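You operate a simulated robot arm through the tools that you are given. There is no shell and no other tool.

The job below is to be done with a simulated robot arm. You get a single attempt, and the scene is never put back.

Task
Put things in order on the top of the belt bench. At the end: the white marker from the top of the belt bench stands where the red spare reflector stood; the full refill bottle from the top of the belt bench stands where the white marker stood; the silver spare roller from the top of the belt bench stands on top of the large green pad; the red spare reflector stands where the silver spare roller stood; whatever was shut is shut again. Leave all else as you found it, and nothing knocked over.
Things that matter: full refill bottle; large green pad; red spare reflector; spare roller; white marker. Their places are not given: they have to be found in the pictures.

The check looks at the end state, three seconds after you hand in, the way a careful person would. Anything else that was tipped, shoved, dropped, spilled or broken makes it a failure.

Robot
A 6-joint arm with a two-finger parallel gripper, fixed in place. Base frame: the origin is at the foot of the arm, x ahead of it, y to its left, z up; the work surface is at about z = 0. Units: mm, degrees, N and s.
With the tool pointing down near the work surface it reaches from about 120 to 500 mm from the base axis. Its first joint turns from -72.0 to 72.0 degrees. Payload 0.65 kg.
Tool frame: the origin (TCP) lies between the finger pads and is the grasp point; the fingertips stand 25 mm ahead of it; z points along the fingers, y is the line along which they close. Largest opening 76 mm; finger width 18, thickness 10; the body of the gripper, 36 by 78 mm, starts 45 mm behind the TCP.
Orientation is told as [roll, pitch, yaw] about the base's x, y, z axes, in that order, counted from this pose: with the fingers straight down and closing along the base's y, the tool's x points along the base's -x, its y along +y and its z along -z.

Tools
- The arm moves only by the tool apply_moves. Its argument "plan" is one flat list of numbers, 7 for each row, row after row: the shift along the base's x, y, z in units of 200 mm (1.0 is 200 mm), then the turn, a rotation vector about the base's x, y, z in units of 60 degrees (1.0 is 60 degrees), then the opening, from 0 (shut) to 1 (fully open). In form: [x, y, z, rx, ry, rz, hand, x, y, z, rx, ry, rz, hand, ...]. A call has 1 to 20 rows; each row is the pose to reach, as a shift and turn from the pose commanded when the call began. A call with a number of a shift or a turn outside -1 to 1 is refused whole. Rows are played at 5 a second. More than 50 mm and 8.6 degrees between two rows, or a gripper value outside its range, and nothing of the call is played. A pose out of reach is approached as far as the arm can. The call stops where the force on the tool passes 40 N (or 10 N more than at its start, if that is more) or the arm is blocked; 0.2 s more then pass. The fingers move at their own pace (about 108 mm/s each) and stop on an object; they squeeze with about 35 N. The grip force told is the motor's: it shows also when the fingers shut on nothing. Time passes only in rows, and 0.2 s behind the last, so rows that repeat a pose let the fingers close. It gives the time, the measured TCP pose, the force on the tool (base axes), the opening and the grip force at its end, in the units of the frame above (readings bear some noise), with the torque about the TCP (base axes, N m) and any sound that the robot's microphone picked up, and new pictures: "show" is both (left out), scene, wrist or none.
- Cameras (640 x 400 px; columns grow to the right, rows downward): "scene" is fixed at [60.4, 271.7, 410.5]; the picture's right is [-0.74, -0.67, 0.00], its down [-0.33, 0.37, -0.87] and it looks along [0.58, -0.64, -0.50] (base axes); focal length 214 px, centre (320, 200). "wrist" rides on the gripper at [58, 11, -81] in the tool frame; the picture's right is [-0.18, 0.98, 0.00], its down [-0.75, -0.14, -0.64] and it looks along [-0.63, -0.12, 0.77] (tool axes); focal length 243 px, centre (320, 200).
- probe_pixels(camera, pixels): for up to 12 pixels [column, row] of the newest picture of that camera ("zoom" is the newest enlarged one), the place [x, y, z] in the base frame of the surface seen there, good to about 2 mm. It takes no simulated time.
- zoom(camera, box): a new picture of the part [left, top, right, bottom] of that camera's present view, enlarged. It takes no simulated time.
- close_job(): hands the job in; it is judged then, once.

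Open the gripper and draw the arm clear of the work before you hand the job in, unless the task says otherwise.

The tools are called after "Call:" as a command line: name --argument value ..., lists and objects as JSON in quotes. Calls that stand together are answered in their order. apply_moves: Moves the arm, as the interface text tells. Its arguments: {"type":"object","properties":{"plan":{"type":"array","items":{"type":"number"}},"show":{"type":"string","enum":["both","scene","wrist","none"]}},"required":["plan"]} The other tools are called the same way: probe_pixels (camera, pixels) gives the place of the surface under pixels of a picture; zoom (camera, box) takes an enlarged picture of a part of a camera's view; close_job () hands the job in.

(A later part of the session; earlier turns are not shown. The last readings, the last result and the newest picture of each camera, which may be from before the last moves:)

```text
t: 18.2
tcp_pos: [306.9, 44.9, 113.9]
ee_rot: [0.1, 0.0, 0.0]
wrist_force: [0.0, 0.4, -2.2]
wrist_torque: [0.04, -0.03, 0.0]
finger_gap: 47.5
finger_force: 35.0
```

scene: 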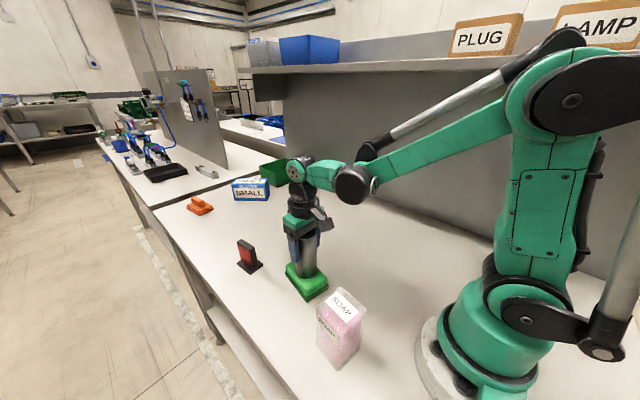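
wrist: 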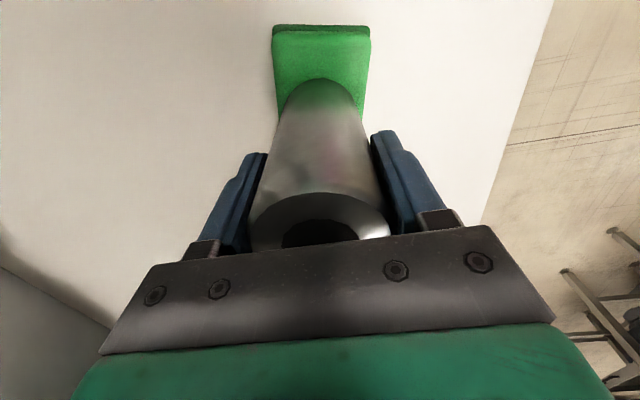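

No contact force yet (-2.2 N is just the load). I continue down in sub-millimetre steps.

Call:
apply_moves --plan '[0, 0, -0.004, 0, 0, 0, 0, 0, 0, -0.008, 0, 0, 0, 0, 0, 0, -0.008, 0, 0, 0, 0]' --show "none"

```text
t: 19.0
tcp_pos: [307.9, 44.9, 112.9]
ee_rot: [0.1, 0.0, 0.0]
wrist_force: [0.4, 0.1, 9.9]
wrist_torque: [0.03, -0.02, -0.02]
finger_gap: 47.6
finger_force: 34.5
```

Contact is felt (9.9 N up). I ease 0.4 mm, open the fingers, and draw straight up clear of the roller.

Call:
apply_moves --plan '[0, 0, 0.003, 0, 0, 0, 0, 0, 0, 0.003, 0, 0, 0, 0.4, 0, 0, 0.003, 0, 0, 0, 0.8, 0, 0, 0.003, 0, 0, 0, 1, 0, 0, 0.003, 0, 0, 0, 1, 0, 0, 0.05, 0, 0, 0, 1, 0, 0, 0.15, 0, 0, 0, 1, 0, 0, 0.3, 0, 0, 0, 1, 0, 0, 0.47, 0, 0, 0, 1, 0, 0, 0.6, 0, 0, 0, 1]' --show "both"

```text
t: 21.2
tcp_pos: [308.2, 44.8, 233.2]
ee_rot: [0.1, -0.1, 0.0]
wrist_force: [0.3, -0.9, 0.2]
wrist_torque: [-0.03, 0.0, -0.05]
finger_gap: 76.0
finger_force: 0.1
```

scene: 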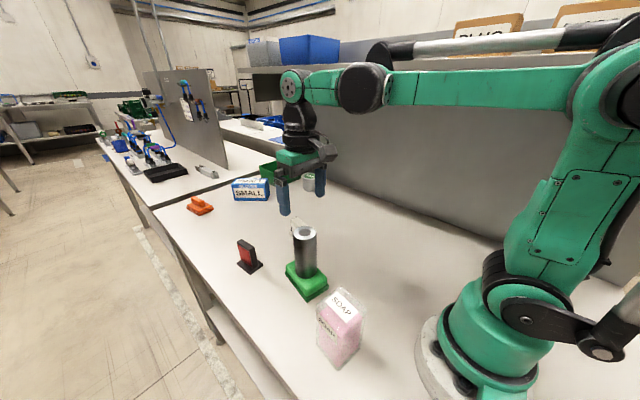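
wrist: 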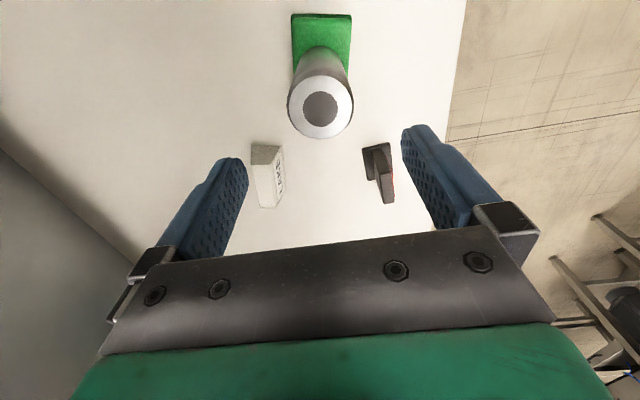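

The roller stands on the pad at scene (305,255). Next I move above the reflector at (448,104.5), turning the tool +7°, and look at it closely.

Call:
apply_moves --plan '[0.16, 0.07, 0, 0, 0, 0.03, 1, 0.34, 0.145, 0, 0, 0, 0.06, 1, 0.52, 0.22, 0, 0, 0, 0.09, 1, 0.66, 0.28, -0.05, 0, 0, 0.117, 1, 0.7, 0.2975, -0.2, 0, 0, 0.117, 1, 0.7, 0.2975, -0.3, 0, 0, 0.117, 1, 0.7, 0.2975, -0.3, 0, 0, 0.117, 1]' --show "both"

Call:
zoom --camera "wrist" --box '[220, 20, 420, 200]'

```text
t: 22.8
tcp_pos: [447.8, 103.5, 172.6]
ee_rot: [0.1, 0.0, 7.0]
wrist_force: [0.3, 0.1, 0.3]
wrist_torque: [-0.01, 0.03, 0.0]
finger_gap: 75.9
finger_force: 0.1
```

scene: 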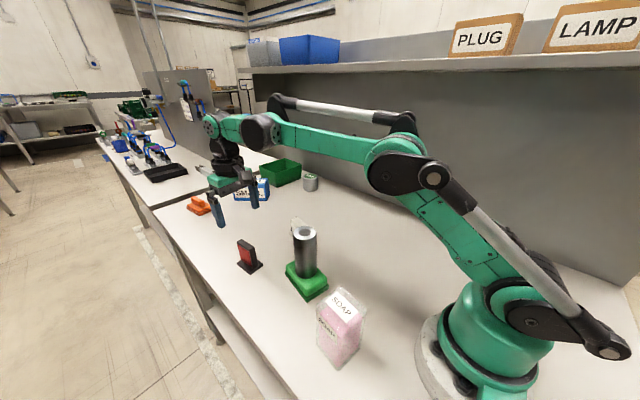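
wrist: 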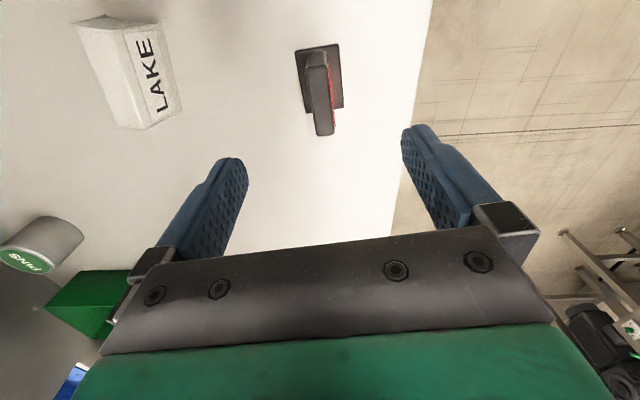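

```text
2.22 times, centred on (320, 110) of wrist
```

zoom: 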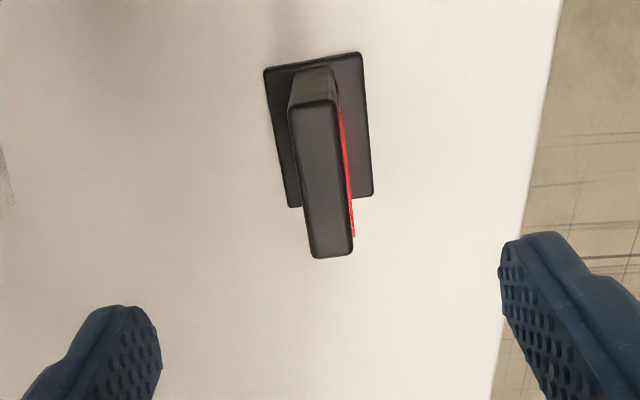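

I measure the reflector's top and foot corners in this wrist zoom to refine its centre and yaw, and likewise the marker at wrist (130,75).

Call:
probe_pixels --camera "zoom" --pixels '[[294, 113], [333, 108], [348, 246], [316, 252], [322, 180], [268, 74], [356, 58], [369, 192], [295, 203], [313, 68], [297, 90], [284, 140]]'

Call:
zoom --camera "wrist" --box '[60, 5, 200, 145]'

```text
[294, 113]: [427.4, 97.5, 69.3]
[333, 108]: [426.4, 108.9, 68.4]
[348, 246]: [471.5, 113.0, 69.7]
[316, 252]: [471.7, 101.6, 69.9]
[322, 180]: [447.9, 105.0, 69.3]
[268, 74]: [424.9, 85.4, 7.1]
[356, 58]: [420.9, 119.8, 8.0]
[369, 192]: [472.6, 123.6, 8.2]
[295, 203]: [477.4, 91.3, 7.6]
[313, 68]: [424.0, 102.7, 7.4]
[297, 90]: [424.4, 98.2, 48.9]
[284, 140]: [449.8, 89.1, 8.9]
```

```text
2.86 times, centred on (130, 75) of wrist
```

zoom: 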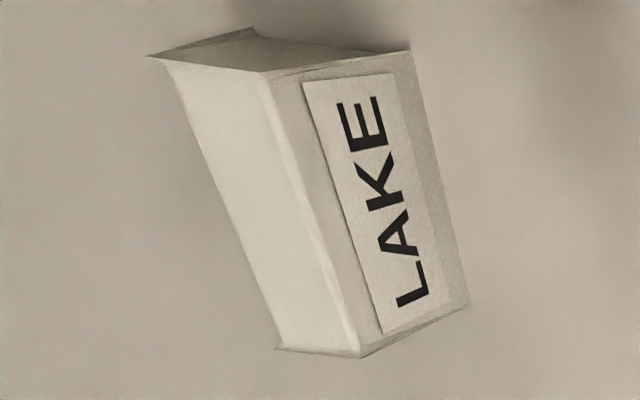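

Reflector centre refined to (449,105), yaw ≈6°. I also probe the marker's corners in the newest zoom.

Call:
probe_pixels --camera "zoom" --pixels '[[160, 60], [262, 74], [356, 350], [282, 345], [408, 55], [465, 302], [255, 32], [250, 200], [330, 60], [410, 328], [280, 60], [220, 45]]'

```text
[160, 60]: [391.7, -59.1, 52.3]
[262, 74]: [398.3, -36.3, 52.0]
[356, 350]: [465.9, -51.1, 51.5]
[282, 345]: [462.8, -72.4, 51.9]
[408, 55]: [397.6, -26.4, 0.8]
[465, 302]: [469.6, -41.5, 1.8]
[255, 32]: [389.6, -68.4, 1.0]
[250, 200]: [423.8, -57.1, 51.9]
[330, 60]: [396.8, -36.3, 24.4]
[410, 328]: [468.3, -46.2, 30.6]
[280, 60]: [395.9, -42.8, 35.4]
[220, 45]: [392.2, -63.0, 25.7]
```

Marker: centre ≈(429.6,-55), yaw ≈-11°, length 71–73 mm. First the reflector: I align to (449,105) at yaw 6° and descend to TCP z=45 with open fingers, straddling the upright.

Call:
apply_moves --plan '[0.006, 0.0075, -0.1, 0, 0, -0.0167, 1, 0.006, 0.0075, -0.25, 0, 0, -0.0167, 1, 0.006, 0.0075, -0.4, 0, 0, -0.0167, 1, 0.006, 0.0075, -0.52, 0, 0, -0.0167, 1, 0.006, 0.0075, -0.6, 0, 0, -0.0167, 1, 0.006, 0.0075, -0.638, 0, 0, -0.0167, 1, 0.006, 0.0075, -0.638, 0, 0, -0.0167, 1]' --show "both"

```text
t: 24.4
tcp_pos: [449.0, 104.5, 44.5]
ee_rot: [0.2, 0.0, 6.1]
wrist_force: [0.2, -0.2, -0.9]
wrist_torque: [-0.01, 0.0, -0.02]
finger_gap: 76.2
finger_force: 0.0
```

scene: 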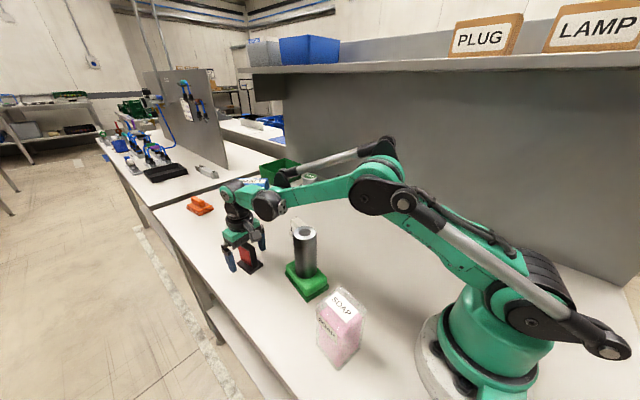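
wrist: 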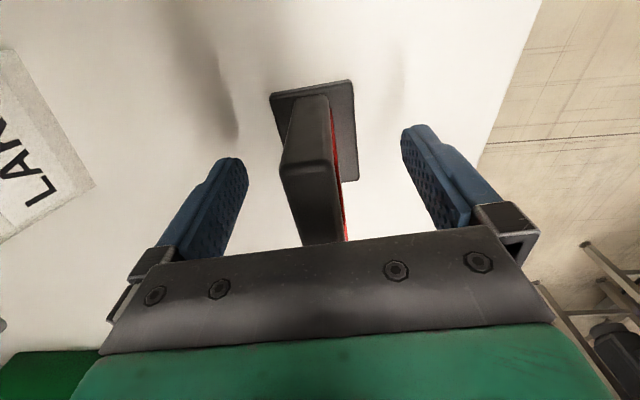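

The upright (wrist 310,170) is centred between the fingers, with the tips above the foot. I close stepwise and hold.

Call:
apply_moves --plan '[0, 0, 0, 0, 0, 0, 0.6, 0, 0, 0, 0, 0, 0, 0.35, 0, 0, 0, 0, 0, 0, 0.2, 0, 0, 0, 0, 0, 0, 0, 0, 0, 0, 0, 0, 0, 0, 0, 0, 0, 0, 0, 0, 0]' --show "both"

```text
t: 25.8
tcp_pos: [447.9, 105.8, 44.7]
ee_rot: [0.2, 0.0, 6.1]
wrist_force: [0.0, -0.3, 0.7]
wrist_torque: [-0.01, -0.02, 0.02]
finger_gap: 15.6
finger_force: 34.6
```

scene: 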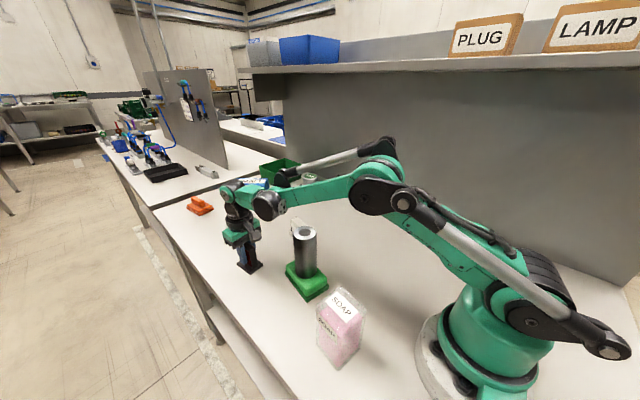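
wrist: 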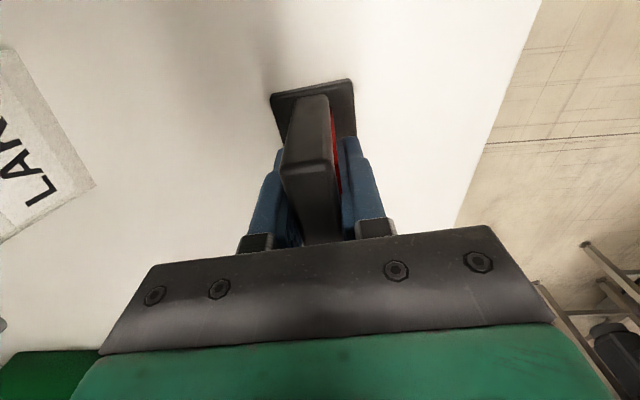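

The fingers grip the upright at 15.6 mm. I lift slowly 20 mm and check for slip.

Call:
apply_moves --plan '[0, 0, 0.015, 0, 0, 0, 0, 0, 0, 0.035, 0, 0, 0, 0, 0, 0, 0.06, 0, 0, 0, 0, 0, 0, 0.085, 0, 0, 0, 0, 0, 0, 0.1, 0, 0, 0, 0, 0, 0, 0.1, 0, 0, 0, 0]' --show "both"

Call:
zoom --camera "wrist" --box '[220, 60, 420, 250]'

Call:
zoom --camera "scene" --box '[200, 180, 320, 300]'

Call:
probe_pixels --camera "wrist" --pixels '[[310, 150], [310, 165], [310, 200], [310, 220], [290, 95], [345, 85], [278, 110], [350, 130]]'

```text
t: 27.2
tcp_pos: [449.2, 105.0, 64.7]
ee_rot: [0.0, 0.0, 6.2]
wrist_force: [-0.1, -0.1, -0.6]
wrist_torque: [0.01, 0.0, -0.01]
finger_gap: 15.3
finger_force: 34.3
```

scene: 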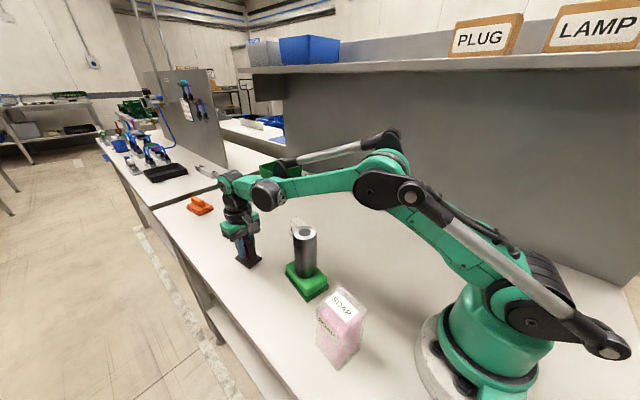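
wrist: 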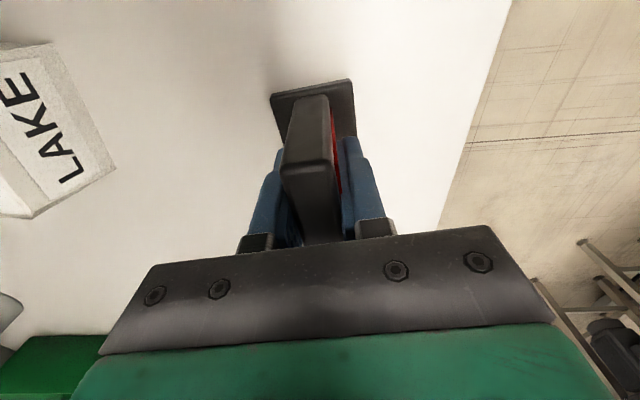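

```text
2.11 times, centred on (320, 155) of wrist
```

zoom: 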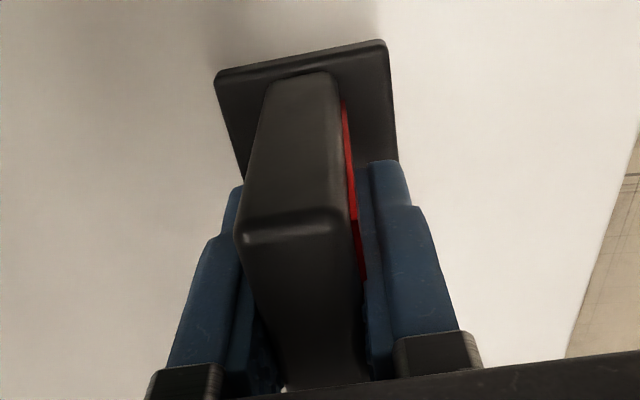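

```text
3.33 times, centred on (260, 240) of scene
```

zoom: 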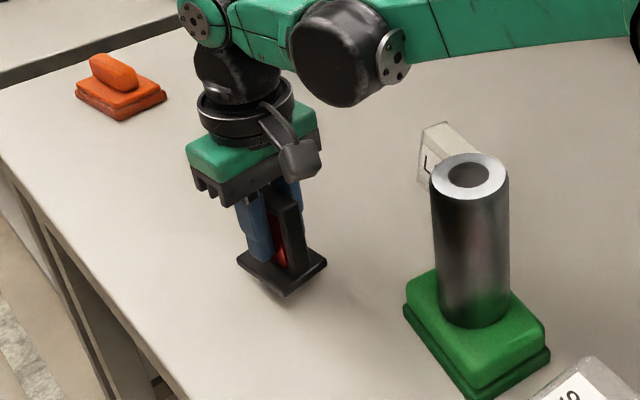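

```text
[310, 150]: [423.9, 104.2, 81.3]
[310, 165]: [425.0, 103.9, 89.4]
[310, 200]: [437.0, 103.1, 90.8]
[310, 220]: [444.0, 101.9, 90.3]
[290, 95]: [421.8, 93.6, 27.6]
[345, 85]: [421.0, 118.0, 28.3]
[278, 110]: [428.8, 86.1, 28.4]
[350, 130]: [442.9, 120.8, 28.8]
```

No slip: top at 90.5 = 70+20, foot level. I lift a further 115 mm to pass high over everything.

Call:
apply_moves --plan '[0, 0, 0.06, 0, 0, 0, 0, 0, 0, 0.16, 0, 0, 0, 0, 0, 0, 0.27, 0, 0, 0, 0, 0, 0, 0.38, 0, 0, 0, 0, 0, 0, 0.48, 0, 0, 0, 0, 0, 0, 0.55, 0, 0, 0, 0, 0, 0, 0.577, 0, 0, 0, 0, 0, 0, 0.577, 0, 0, 0, 0]' --show "wrist"

Call:
probe_pixels --camera "wrist" --pixels '[[310, 150], [310, 165], [310, 200], [310, 220], [290, 95], [345, 85], [278, 110], [350, 130]]'

```text
t: 29.0
tcp_pos: [450.1, 106.0, 179.4]
ee_rot: [0.1, 0.0, 6.1]
wrist_force: [-0.3, 0.3, -0.4]
wrist_torque: [-0.01, 0.01, 0.01]
finger_gap: 15.6
finger_force: 34.1
```

wrist: 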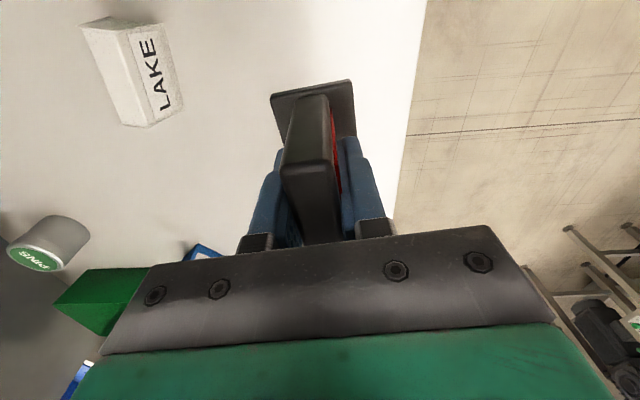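

```text
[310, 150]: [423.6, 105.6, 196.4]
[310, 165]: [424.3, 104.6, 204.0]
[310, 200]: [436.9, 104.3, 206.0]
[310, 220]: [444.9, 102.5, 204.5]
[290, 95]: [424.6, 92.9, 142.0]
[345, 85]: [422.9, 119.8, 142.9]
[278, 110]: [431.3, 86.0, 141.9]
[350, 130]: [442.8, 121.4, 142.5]
```

Still firm (top 205, TCP 179.4). I carry it towards the roller's former place in two legs; this is the first.

Call:
apply_moves --plan '[-0.04, -0.06, 0, 0, 0, 0, 0, -0.12, -0.175, 0, 0, 0, 0, 0, -0.22, -0.32, 0, 0, 0, 0, 0, -0.33, -0.475, 0, 0, 0, 0, 0, -0.43, -0.62, 0, 0, 0, 0, 0, -0.51, -0.735, 0, 0, 0, 0, 0, -0.55, -0.79, 0, 0, 0, 0, 0, -0.55, -0.79, 0, 0, 0, 0, 0]' --show "scene"

```text
t: 30.8
tcp_pos: [338.3, -54.4, 180.1]
ee_rot: [0.0, 0.1, 6.1]
wrist_force: [0.8, -0.1, -0.8]
wrist_torque: [-0.01, 0.01, 0.0]
finger_gap: 15.2
finger_force: 35.4
```

scene: 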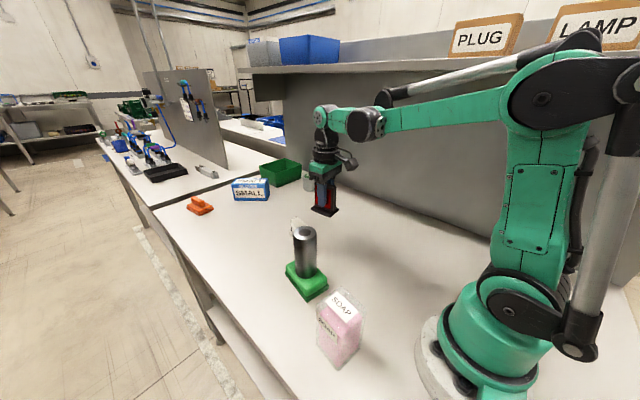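

The reflector hangs level. Second leg: on to (268.7,-154.8), then down to about 20 mm above the surface.

Call:
apply_moves --plan '[-0.05, -0.07, 0, 0, 0, 0, 0, -0.15, -0.215, 0, 0, 0, 0, 0, -0.25, -0.36, 0, 0, 0, 0, 0, -0.325, -0.47, 0, 0, 0, 0, 0, -0.351, -0.508, 0, 0, 0, 0, 0, -0.351, -0.508, -0.1, 0, 0, 0, 0, -0.351, -0.508, -0.25, 0, 0, 0, 0, -0.351, -0.508, -0.4, 0, 0, 0, 0, -0.351, -0.508, -0.52, 0, 0, 0, 0, -0.351, -0.508, -0.58, 0, 0, 0, 0, -0.351, -0.508, -0.58, 0, 0, 0, 0]' --show "both"

Call:
probe_pixels --camera "wrist" --pixels '[[310, 150], [310, 165], [310, 200], [310, 220], [290, 95], [345, 85], [278, 110], [350, 130]]'

```text
t: 33.2
tcp_pos: [269.4, -153.3, 64.7]
ee_rot: [0.1, 0.0, 6.0]
wrist_force: [0.2, 0.3, -1.2]
wrist_torque: [-0.02, 0.02, 0.0]
finger_gap: 15.5
finger_force: 34.5
```

scene: 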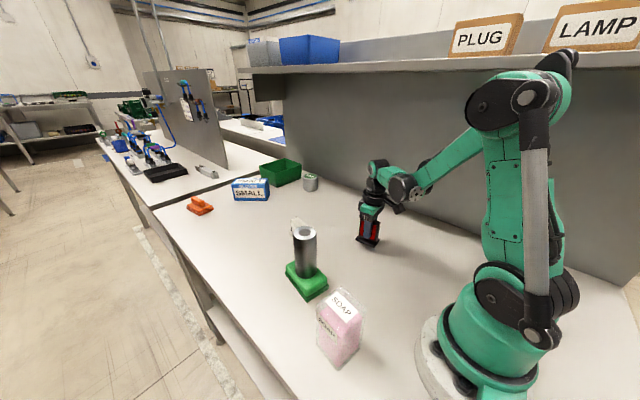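
wrist: 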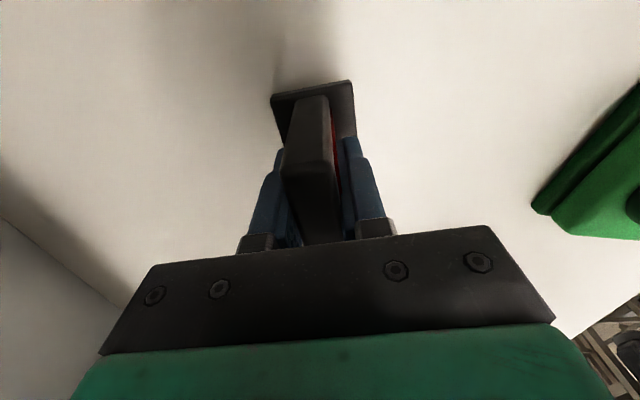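

```text
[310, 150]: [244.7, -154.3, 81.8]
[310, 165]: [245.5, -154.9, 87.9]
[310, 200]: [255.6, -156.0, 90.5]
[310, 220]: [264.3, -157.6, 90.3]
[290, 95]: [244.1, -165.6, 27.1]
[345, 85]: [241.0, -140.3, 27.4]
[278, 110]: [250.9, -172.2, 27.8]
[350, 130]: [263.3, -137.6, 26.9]
```

The reflector is held level with its bottom ≈20 mm up, centre ≈(270,-153.7). I correct 1 mm in x and y and lower 18 mm, then feel for contact.

Call:
apply_moves --plan '[-0.005, -0.005, -0.03, 0, 0, 0, 0, -0.005, -0.005, -0.06, 0, 0, 0, 0, -0.005, -0.005, -0.08, 0, 0, 0, 0, -0.005, -0.005, -0.09, 0, 0, 0, 0, -0.005, -0.005, -0.09, 0, 0, 0, 0]' --show "wrist"

Call:
probe_pixels --camera "wrist" --pixels '[[310, 165], [310, 200], [290, 95], [345, 85], [278, 110], [350, 130]]'

```text
t: 34.4
tcp_pos: [267.6, -154.8, 46.7]
ee_rot: [0.0, -0.1, 6.2]
wrist_force: [-0.2, -0.3, -0.6]
wrist_torque: [0.0, -0.01, 0.02]
finger_gap: 15.4
finger_force: 34.3
```

wrist: 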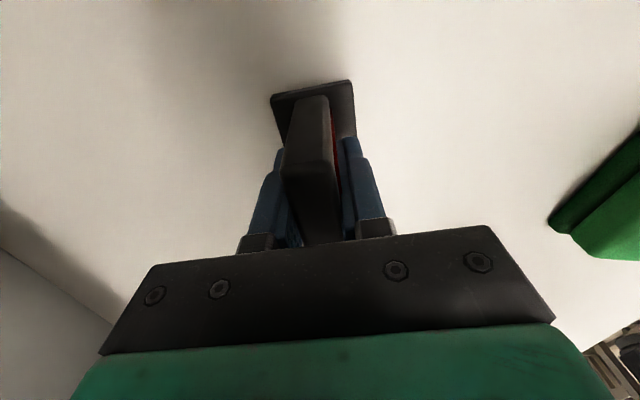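

```text
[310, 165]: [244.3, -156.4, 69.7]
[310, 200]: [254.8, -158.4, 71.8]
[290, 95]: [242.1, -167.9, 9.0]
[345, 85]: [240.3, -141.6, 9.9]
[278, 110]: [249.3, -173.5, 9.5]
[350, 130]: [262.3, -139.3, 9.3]
```

About 1.5–2 mm remain. I lower in half-millimetre steps to contact.

Call:
apply_moves --plan '[0, 0, -0.003, 0, 0, 0, 0, 0, 0, -0.006, 0, 0, 0, 0, 0, 0, -0.009, 0, 0, 0, 0, 0, 0, -0.009, 0, 0, 0, 0]' --show "none"

```text
t: 35.4
tcp_pos: [267.6, -155.5, 43.8]
ee_rot: [0.1, -0.1, 6.1]
wrist_force: [-3.3, 1.2, 33.6]
wrist_torque: [0.02, -0.05, -0.03]
finger_gap: 15.6
finger_force: 34.7
```

Firm contact (33.6 N). I ease off 0.8 mm and read the force before opening.

Call:
apply_moves --plan '[0, 0, 0.002, 0, 0, 0, 0, 0, 0, 0.004, 0, 0, 0, 0, 0, 0, 0.004, 0, 0, 0, 0]' --show "none"

```text
t: 36.2
tcp_pos: [268.0, -157.0, 45.8]
ee_rot: [0.0, 0.0, 6.2]
wrist_force: [-0.5, -0.2, -0.9]
wrist_torque: [0.04, 0.01, 0.0]
finger_gap: 15.2
finger_force: 34.5
```

Now it is a fraction of a millimetre up; I lower 0.4 mm, open gradually, and rise straight up.

Call:
apply_moves --plan '[0, 0, -0.002, 0, 0, 0, 0, 0, 0, -0.002, 0, 0, 0, 0.3, 0, 0, -0.002, 0, 0, 0, 0.6, 0, 0, -0.002, 0, 0, 0, 1, 0, 0, -0.002, 0, 0, 0, 1, 0, 0, 0.05, 0, 0, 0, 1, 0, 0, 0.2, 0, 0, 0, 1, 0, 0, 0.4, 0, 0, 0, 1, 0, 0, 0.6, 0, 0, 0, 1, 0, 0, 0.7, 0, 0, 0, 1]' --show "both"

Call:
zoom --camera "wrist" --box '[240, 20, 400, 200]'

```text
t: 38.4
tcp_pos: [268.4, -154.1, 186.1]
ee_rot: [0.1, 0.1, 6.1]
wrist_force: [-0.5, 0.1, -0.5]
wrist_torque: [-0.01, 0.04, -0.01]
finger_gap: 76.0
finger_force: 0.1
```

scene: 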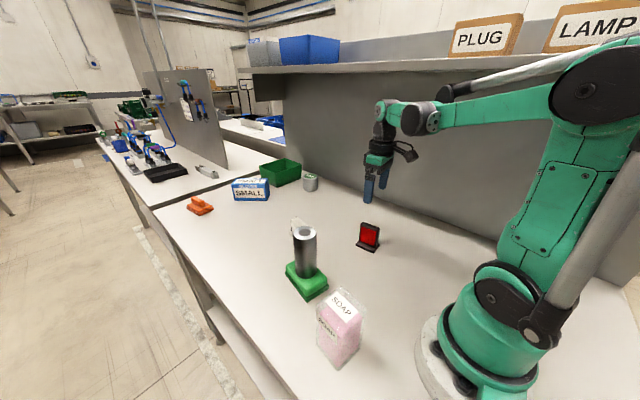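
wrist: 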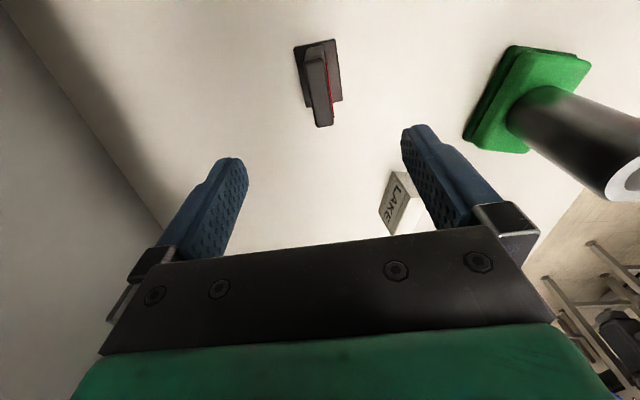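

```text
2.22 times, centred on (320, 110) of wrist
```

zoom: 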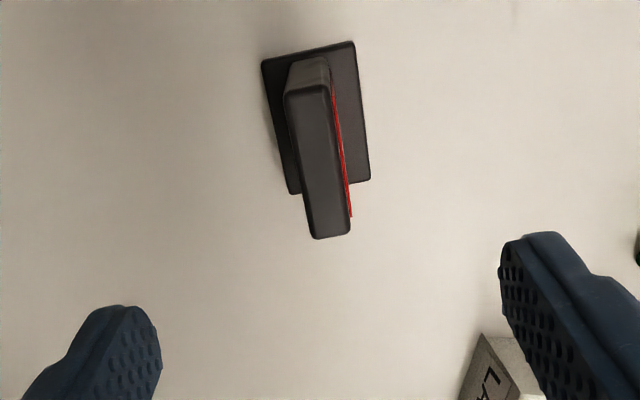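

The reflector stands upright at its new place. I probe its foot corners to confirm its centre versus (268.7,-154.8).

Call:
probe_pixels --camera "zoom" --pixels '[[267, 66], [350, 46], [366, 177], [295, 190], [318, 160]]'

```text
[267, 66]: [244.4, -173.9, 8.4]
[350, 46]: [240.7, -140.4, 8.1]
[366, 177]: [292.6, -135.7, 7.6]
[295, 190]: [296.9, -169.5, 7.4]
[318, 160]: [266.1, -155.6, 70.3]
```

The reflector's centre measures (268.7,-154.9) — right on. Next I go above the marker at (429.6,-55), turning the tool towards yaw 79° so the fingers can close on its vertical end faces.

Call:
apply_moves --plan '[0.06, 0.04, 0.05, 0, 0, 0.13, 1, 0.2, 0.12, 0.07, 0, 0, 0.26, 1, 0.36, 0.22, 0.07, 0, 0, 0.39, 1, 0.52, 0.32, 0.07, 0, 0, 0.52, 1, 0.67, 0.41, 0.07, 0, 0, 0.65, 1, 0.78, 0.48, 0.07, 0, 0, 0.78, 1, 0.806, 0.4955, 0.07, 0, 0, 0.91, 1, 0.806, 0.4955, 0.07, 0, 0, 0.91, 1]' --show "scene"

```text
t: 40.2
tcp_pos: [428.6, -55.3, 200.3]
ee_rot: [0.1, 0.0, 60.6]
wrist_force: [-0.7, 0.6, 0.4]
wrist_torque: [0.04, 0.02, 0.0]
finger_gap: 76.1
finger_force: 0.1
```

scene: 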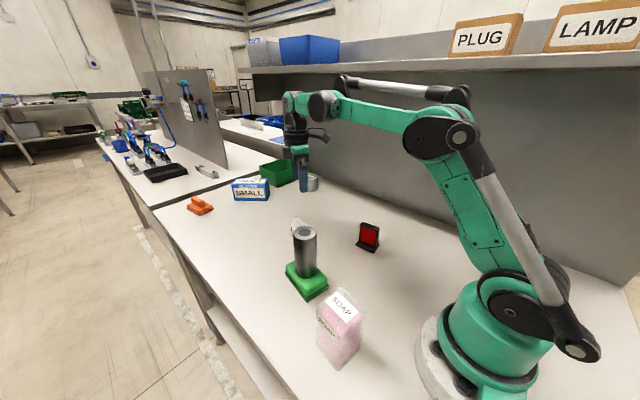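

The turn works (yaw 60.6°). I finish the turn to 79° and go down to z≈130 for a close look at the marker.

Call:
apply_moves --plan '[0.003, 0.001, -0.08, 0, 0, 0.13, 1, 0.003, 0.001, -0.2, 0, 0, 0.25, 1, 0.003, 0.001, -0.3, 0, 0, 0.307, 1, 0.003, 0.001, -0.35, 0, 0, 0.307, 1, 0.003, 0.001, -0.35, 0, 0, 0.307, 1]' --show "both"

Call:
zoom --camera "wrist" --box '[200, 20, 450, 230]'

```text
t: 41.4
tcp_pos: [429.9, -56.9, 129.4]
ee_rot: [0.0, 0.0, 79.0]
wrist_force: [0.6, 0.1, 0.0]
wrist_torque: [0.02, -0.02, 0.03]
finger_gap: 75.9
finger_force: 0.1
```

scene: 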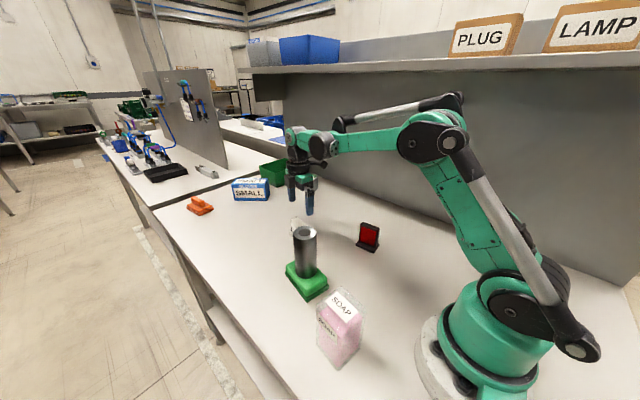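
wrist: 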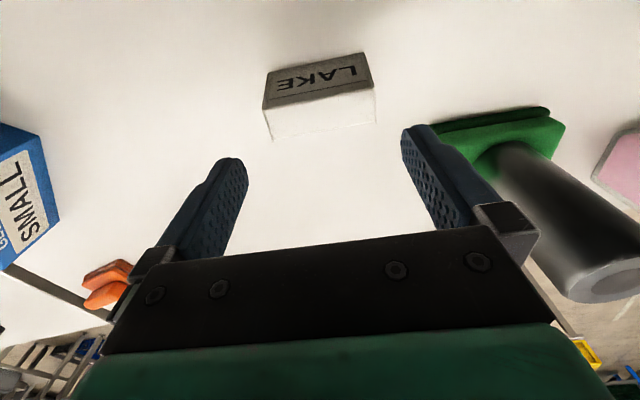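

```text
1.90 times, centred on (325, 125) of wrist
```

zoom: 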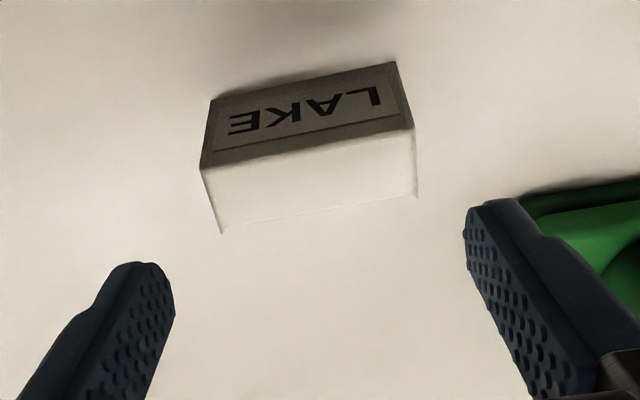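

The tent card is labelled on both sides; its top face is the white strip at zoom (310,180). I probe the top and base corners to fix centre, yaw and length precisely.

Call:
probe_pixels --camera "zoom" --pixels '[[206, 168], [410, 132], [414, 193], [224, 228], [213, 102], [396, 66], [310, 180], [207, 140], [408, 105], [201, 168], [415, 130], [316, 150]]'

Call:
zoom --camera "wrist" --box '[250, 40, 390, 150]'

```text
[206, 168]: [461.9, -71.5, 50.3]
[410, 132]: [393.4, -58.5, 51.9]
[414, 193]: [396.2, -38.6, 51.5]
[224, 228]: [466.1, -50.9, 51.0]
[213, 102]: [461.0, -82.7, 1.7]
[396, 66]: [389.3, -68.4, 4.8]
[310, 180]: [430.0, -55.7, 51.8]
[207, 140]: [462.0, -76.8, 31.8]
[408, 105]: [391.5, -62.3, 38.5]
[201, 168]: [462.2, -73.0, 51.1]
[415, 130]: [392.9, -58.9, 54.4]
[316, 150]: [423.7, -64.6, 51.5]
```

```text
3.64 times, centred on (320, 95) of wrist
```

zoom: 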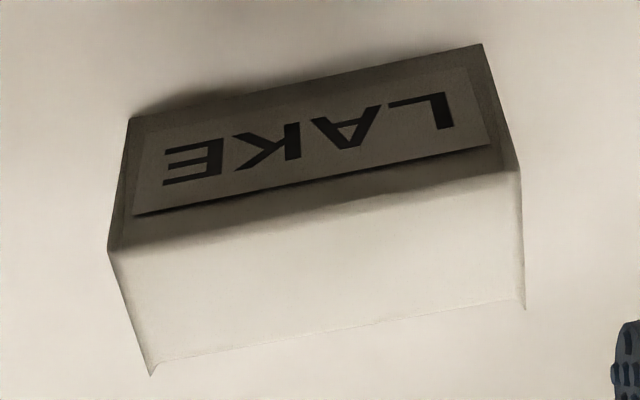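

Marker top centre ≈(429.4,-55), yaw ≈-10.4°. The end-face grip leaves ~2.5 mm clearance per side, so I take a few still readings to average the noise of the TCP measurement.

Call:
apply_moves --plan '[0, 0, 0, 0, 0, 0, 1]' --show "none"

Call:
apply_moves --plan '[0, 0, 0, 0, 0, 0, 1]' --show "none"

Call:
apply_moves --plan '[0, 0, 0, 0, 0, 0, 1]' --show "none"

Call:
apply_moves --plan '[0, 0, 0, 0, 0, 0, 1]' --show "none"

Call:
apply_moves --plan '[0, 0, 0, 0, 0, 0, 1]' --show "none"

Call:
zoom --camera "wrist" --box '[230, 20, 410, 160]'

Call:
probe_pixels --camera "wrist" --pixels '[[267, 120], [269, 115], [373, 100], [374, 95], [272, 110], [320, 110], [371, 92], [271, 133], [375, 118], [375, 110], [268, 125], [372, 106]]'

```text
t: 41.8
tcp_pos: [429.4, -56.1, 128.6]
ee_rot: [0.2, 0.1, 79.1]
wrist_force: [-1.0, 0.6, -0.8]
wrist_torque: [-0.02, -0.01, -0.02]
finger_gap: 76.0
finger_force: 0.0
```

```text
t: 42.2
tcp_pos: [430.0, -56.7, 129.1]
ee_rot: [0.1, 0.0, 79.1]
wrist_force: [-0.6, -0.4, 0.7]
wrist_torque: [0.03, -0.01, -0.03]
finger_gap: 76.1
finger_force: 0.0
```

```text
t: 42.6
tcp_pos: [430.8, -55.6, 128.4]
ee_rot: [0.1, -0.1, 79.1]
wrist_force: [1.1, 0.0, -0.6]
wrist_torque: [-0.01, 0.01, 0.01]
finger_gap: 76.2
finger_force: 0.1
```

```text
t: 43.0
tcp_pos: [430.8, -55.4, 130.4]
ee_rot: [0.2, 0.0, 79.2]
wrist_force: [-0.3, 0.3, 0.7]
wrist_torque: [0.01, 0.0, 0.0]
finger_gap: 76.1
finger_force: 0.1
```

```text
t: 43.4
tcp_pos: [430.3, -56.3, 130.6]
ee_rot: [0.1, 0.1, 79.1]
wrist_force: [0.0, 0.0, 0.2]
wrist_torque: [-0.01, 0.0, -0.02]
finger_gap: 75.9
finger_force: 0.1
```

```text
2.86 times, centred on (320, 90) of wrist
```

zoom: 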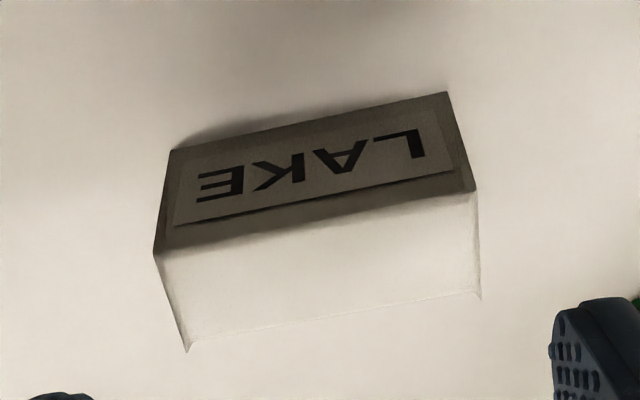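

```text
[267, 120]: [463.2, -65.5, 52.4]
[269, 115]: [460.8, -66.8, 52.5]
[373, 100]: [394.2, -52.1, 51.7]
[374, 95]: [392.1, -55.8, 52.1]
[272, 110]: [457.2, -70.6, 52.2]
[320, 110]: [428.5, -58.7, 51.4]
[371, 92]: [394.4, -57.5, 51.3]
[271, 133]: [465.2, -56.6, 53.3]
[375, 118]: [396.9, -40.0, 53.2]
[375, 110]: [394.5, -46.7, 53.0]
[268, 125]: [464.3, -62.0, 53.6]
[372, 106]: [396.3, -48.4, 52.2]
```

Averaged TCP is (430.2,-56.2); the marker spans 71.6 mm with centre ≈(429.2,-55). I correct by (-1.0,+1.2) mm and go down to z≈82, tips just above its top, to check alignment.

Call:
apply_moves --plan '[-0.005, 0.006, -0.06, 0, 0, 0.006, 1, -0.005, 0.006, -0.14, 0, 0, 0.006, 1, -0.005, 0.006, -0.2, 0, 0, 0.006, 1, -0.005, 0.006, -0.235, 0, 0, 0.006, 1, -0.005, 0.006, -0.235, 0, 0, 0.006, 1]' --show "both"

Call:
zoom --camera "wrist" --box '[190, 60, 470, 250]'

Call:
zoom --camera "scene" --box '[260, 170, 340, 250]'

```text
t: 44.6
tcp_pos: [429.0, -55.5, 81.1]
ee_rot: [0.0, -0.1, 79.4]
wrist_force: [-0.1, -0.7, -0.1]
wrist_torque: [0.01, 0.02, 0.01]
finger_gap: 76.1
finger_force: 0.1
```

scene: 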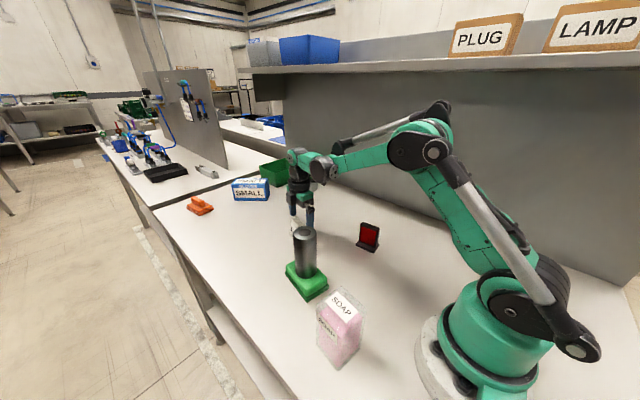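
wrist: 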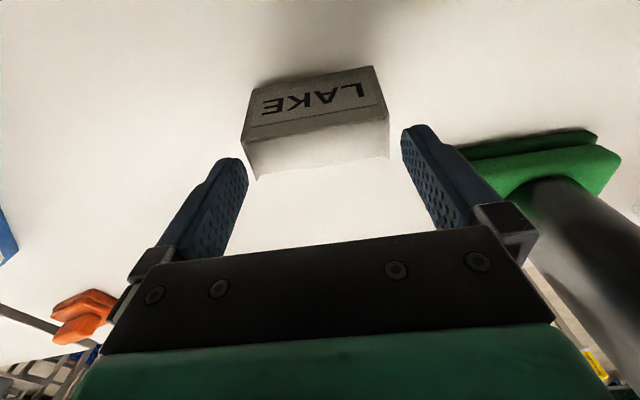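

```text
2.11 times, centred on (330, 155) of wrist
```

zoom: 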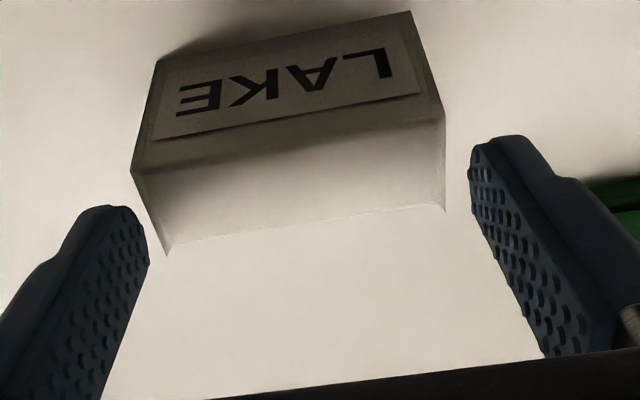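

```text
5.00 times, centred on (300, 210) of scene
```

zoom: 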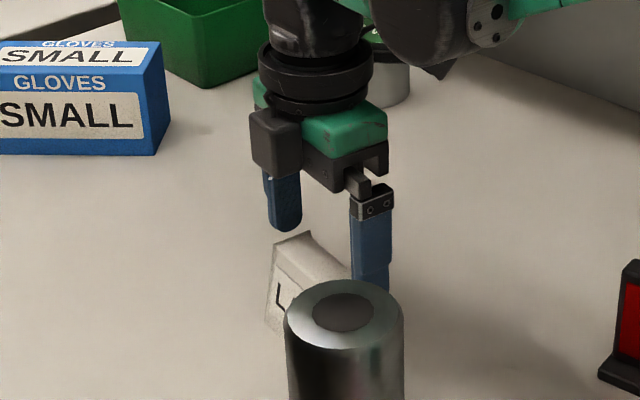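

The tips look aligned with both ends; I probe the inner edges of both fingertips and the marker's end edges to check both clearances.

Call:
zoom --camera "wrist" --box '[190, 60, 470, 250]'

Call:
probe_pixels --camera "zoom" --pixels '[[138, 215], [146, 240], [130, 212], [474, 155], [471, 180], [480, 145], [168, 248], [442, 205], [150, 215], [443, 160], [137, 176], [441, 125]]'

```text
2.11 times, centred on (330, 155) of wrist
```

zoom: 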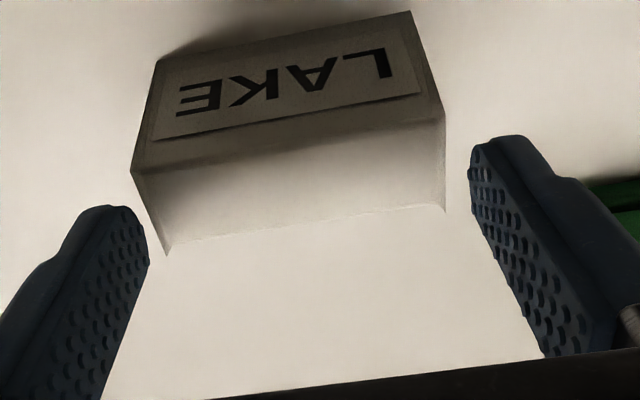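

```text
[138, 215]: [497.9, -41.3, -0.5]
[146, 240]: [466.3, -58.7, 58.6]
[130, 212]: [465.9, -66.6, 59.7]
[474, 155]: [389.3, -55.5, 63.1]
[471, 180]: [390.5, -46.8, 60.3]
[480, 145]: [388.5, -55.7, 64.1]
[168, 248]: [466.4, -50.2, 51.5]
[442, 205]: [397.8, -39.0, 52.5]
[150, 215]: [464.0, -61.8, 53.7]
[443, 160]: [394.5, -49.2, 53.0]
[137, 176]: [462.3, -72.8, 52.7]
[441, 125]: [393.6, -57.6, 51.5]
```

Clearance is about 1.7 mm on the far end and 3.7 mm on the near end, so I shift 0.9 mm along +x and descend slowly to just past the top edge, checking force.

Call:
apply_moves --plan '[0.0045, -0.001, 0, 0, 0, 0, 1, 0.0045, -0.001, -0.015, 0, 0, 0, 1, 0.0045, -0.001, -0.03, 0, 0, 0, 1, 0.0045, -0.001, -0.04, 0, 0, 0, 1, 0.0045, -0.001, -0.05, 0, 0, 0, 1, 0.0045, -0.001, -0.05, 0, 0, 0, 1]' --show "wrist"

Call:
zoom --camera "wrist" --box '[190, 60, 470, 250]'

```text
t: 46.0
tcp_pos: [427.7, -55.1, 73.0]
ee_rot: [0.1, 0.0, 79.4]
wrist_force: [0.0, -0.4, 0.6]
wrist_torque: [0.02, 0.01, 0.01]
finger_gap: 76.3
finger_force: 0.0
```

wrist: 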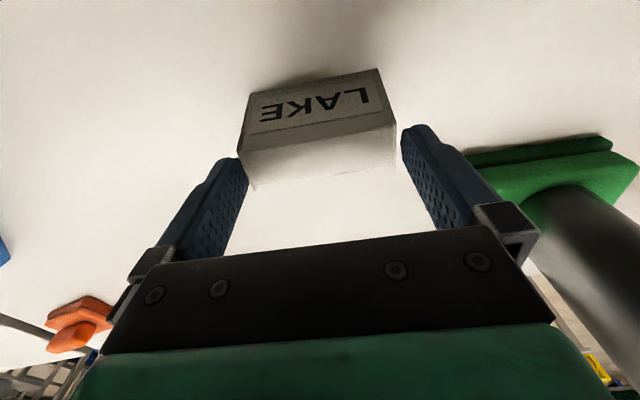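

```text
2.11 times, centred on (330, 155) of wrist
```

zoom: 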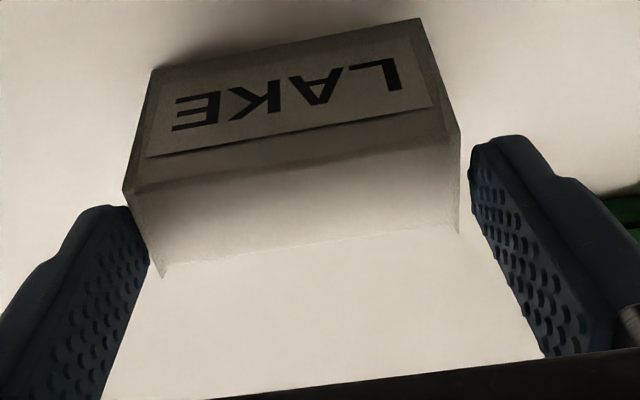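

The left (far-end) finger is very near the marker's edge at zoom (145,240), the right has more room. I probe both again.

Call:
probe_pixels --camera "zoom" --pixels '[[146, 262], [147, 270], [120, 209], [472, 165], [471, 185], [474, 200], [160, 262], [456, 215], [150, 245], [457, 180], [130, 200], [456, 140]]'

Call:
zoom --camera "wrist" --box '[220, 120, 300, 200]'

Call:
zoom --camera "wrist" --box '[370, 100, 450, 180]'

```text
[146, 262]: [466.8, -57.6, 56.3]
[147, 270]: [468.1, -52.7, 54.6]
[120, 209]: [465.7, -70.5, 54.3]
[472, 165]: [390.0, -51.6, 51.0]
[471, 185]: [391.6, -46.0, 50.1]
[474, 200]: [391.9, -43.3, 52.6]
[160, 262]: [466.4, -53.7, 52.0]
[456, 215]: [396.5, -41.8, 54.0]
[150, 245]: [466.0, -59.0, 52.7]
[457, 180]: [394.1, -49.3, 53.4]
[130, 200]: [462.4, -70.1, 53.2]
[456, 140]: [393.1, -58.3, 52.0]
```

```text
5.00 times, centred on (260, 160) of wrist
```

zoom: 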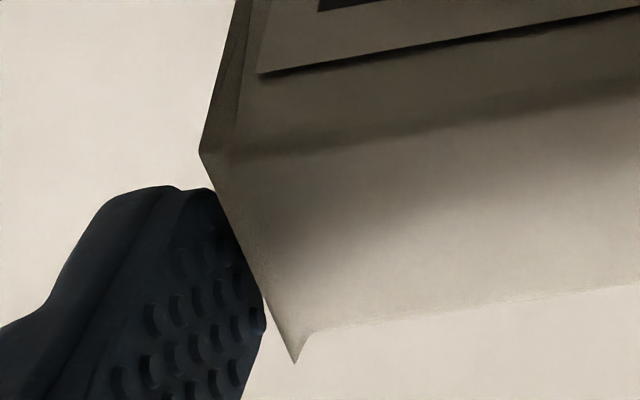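

```text
5.00 times, centred on (410, 140) of wrist
```

zoom: 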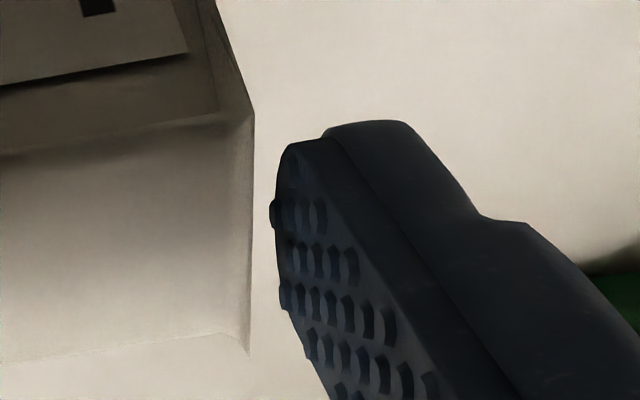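

The marker's edge already passes inside the left tip with <1 mm to spare and ~3 mm on the right. I shift another 0.9 mm to +x and descend slowly to TCP z≈34.

Call:
apply_moves --plan '[0.0045, -0.001, 0, 0, 0, 0, 1, 0.0045, -0.001, 0, 0, 0, 0, 1, 0.0045, -0.001, -0.025, 0, 0, 0, 1, 0.0045, -0.001, -0.05, 0, 0, 0, 1, 0.0045, -0.001, -0.075, 0, 0, 0, 1, 0.0045, -0.001, -0.1, 0, 0, 0, 1, 0.0045, -0.001, -0.1, 0, 0, 0, 1]' --show "wrist"

Call:
zoom --camera "wrist" --box '[190, 60, 470, 250]'

```text
t: 47.6
tcp_pos: [430.8, -55.4, 53.4]
ee_rot: [0.2, 0.0, 79.4]
wrist_force: [-0.2, -0.4, 0.8]
wrist_torque: [0.0, 0.0, 0.0]
finger_gap: 76.0
finger_force: 0.1
```

wrist: 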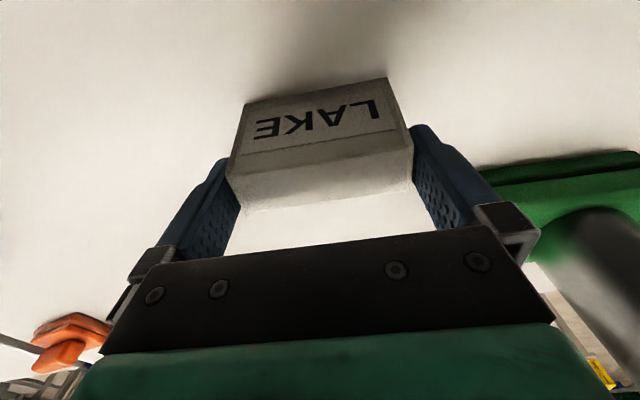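

```text
2.11 times, centred on (330, 155) of wrist
```

zoom: 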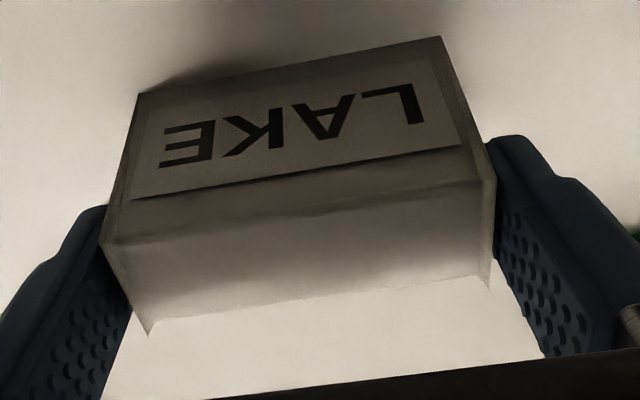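

Both fingers are now beside the end faces with no contact force. I descend the remaining 19 mm to TCP z≈34.

Call:
apply_moves --plan '[0, 0, -0.025, 0, 0, 0, 1, 0, 0, -0.05, 0, 0, 0, 1, 0, 0, -0.075, 0, 0, 0, 1, 0, 0, -0.097, 0, 0, 0, 1, 0, 0, -0.097, 0, 0, 0, 1]' --show "wrist"

```text
t: 48.8
tcp_pos: [429.9, -54.5, 32.4]
ee_rot: [0.1, 0.1, 79.4]
wrist_force: [0.3, 0.2, 0.5]
wrist_torque: [0.0, 0.01, -0.02]
finger_gap: 76.5
finger_force: 0.1
```

wrist: 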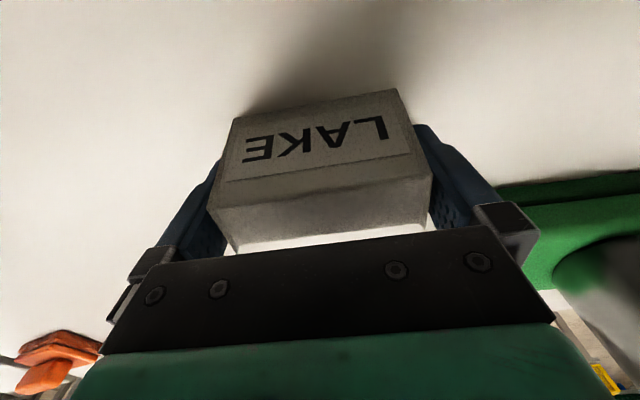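

The marker sits between the fingers. I close on its end faces and hold.

Call:
apply_moves --plan '[0, 0, 0, 0, 0, 0, 0.94, 0, 0, 0, 0, 0, 0, 0.85, 0, 0, 0, 0, 0, 0, 0.5, 0, 0, 0, 0, 0, 0, 0, 0, 0, 0, 0, 0, 0, 0]' --show "wrist"

```text
t: 50.0
tcp_pos: [430.5, -55.0, 32.7]
ee_rot: [0.0, 0.0, 79.4]
wrist_force: [-1.8, 0.3, -0.3]
wrist_torque: [-0.02, 0.01, 0.0]
finger_gap: 71.4
finger_force: 34.3
```

wrist: 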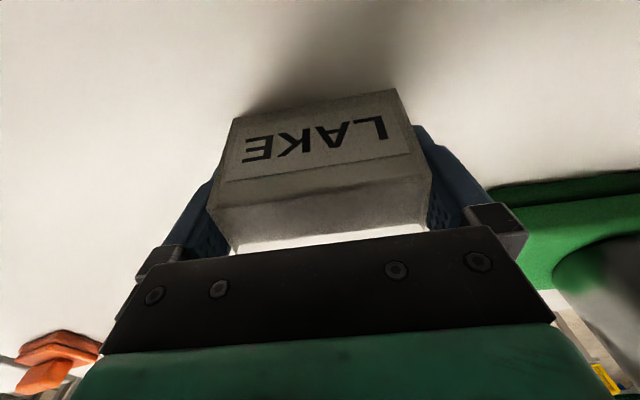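

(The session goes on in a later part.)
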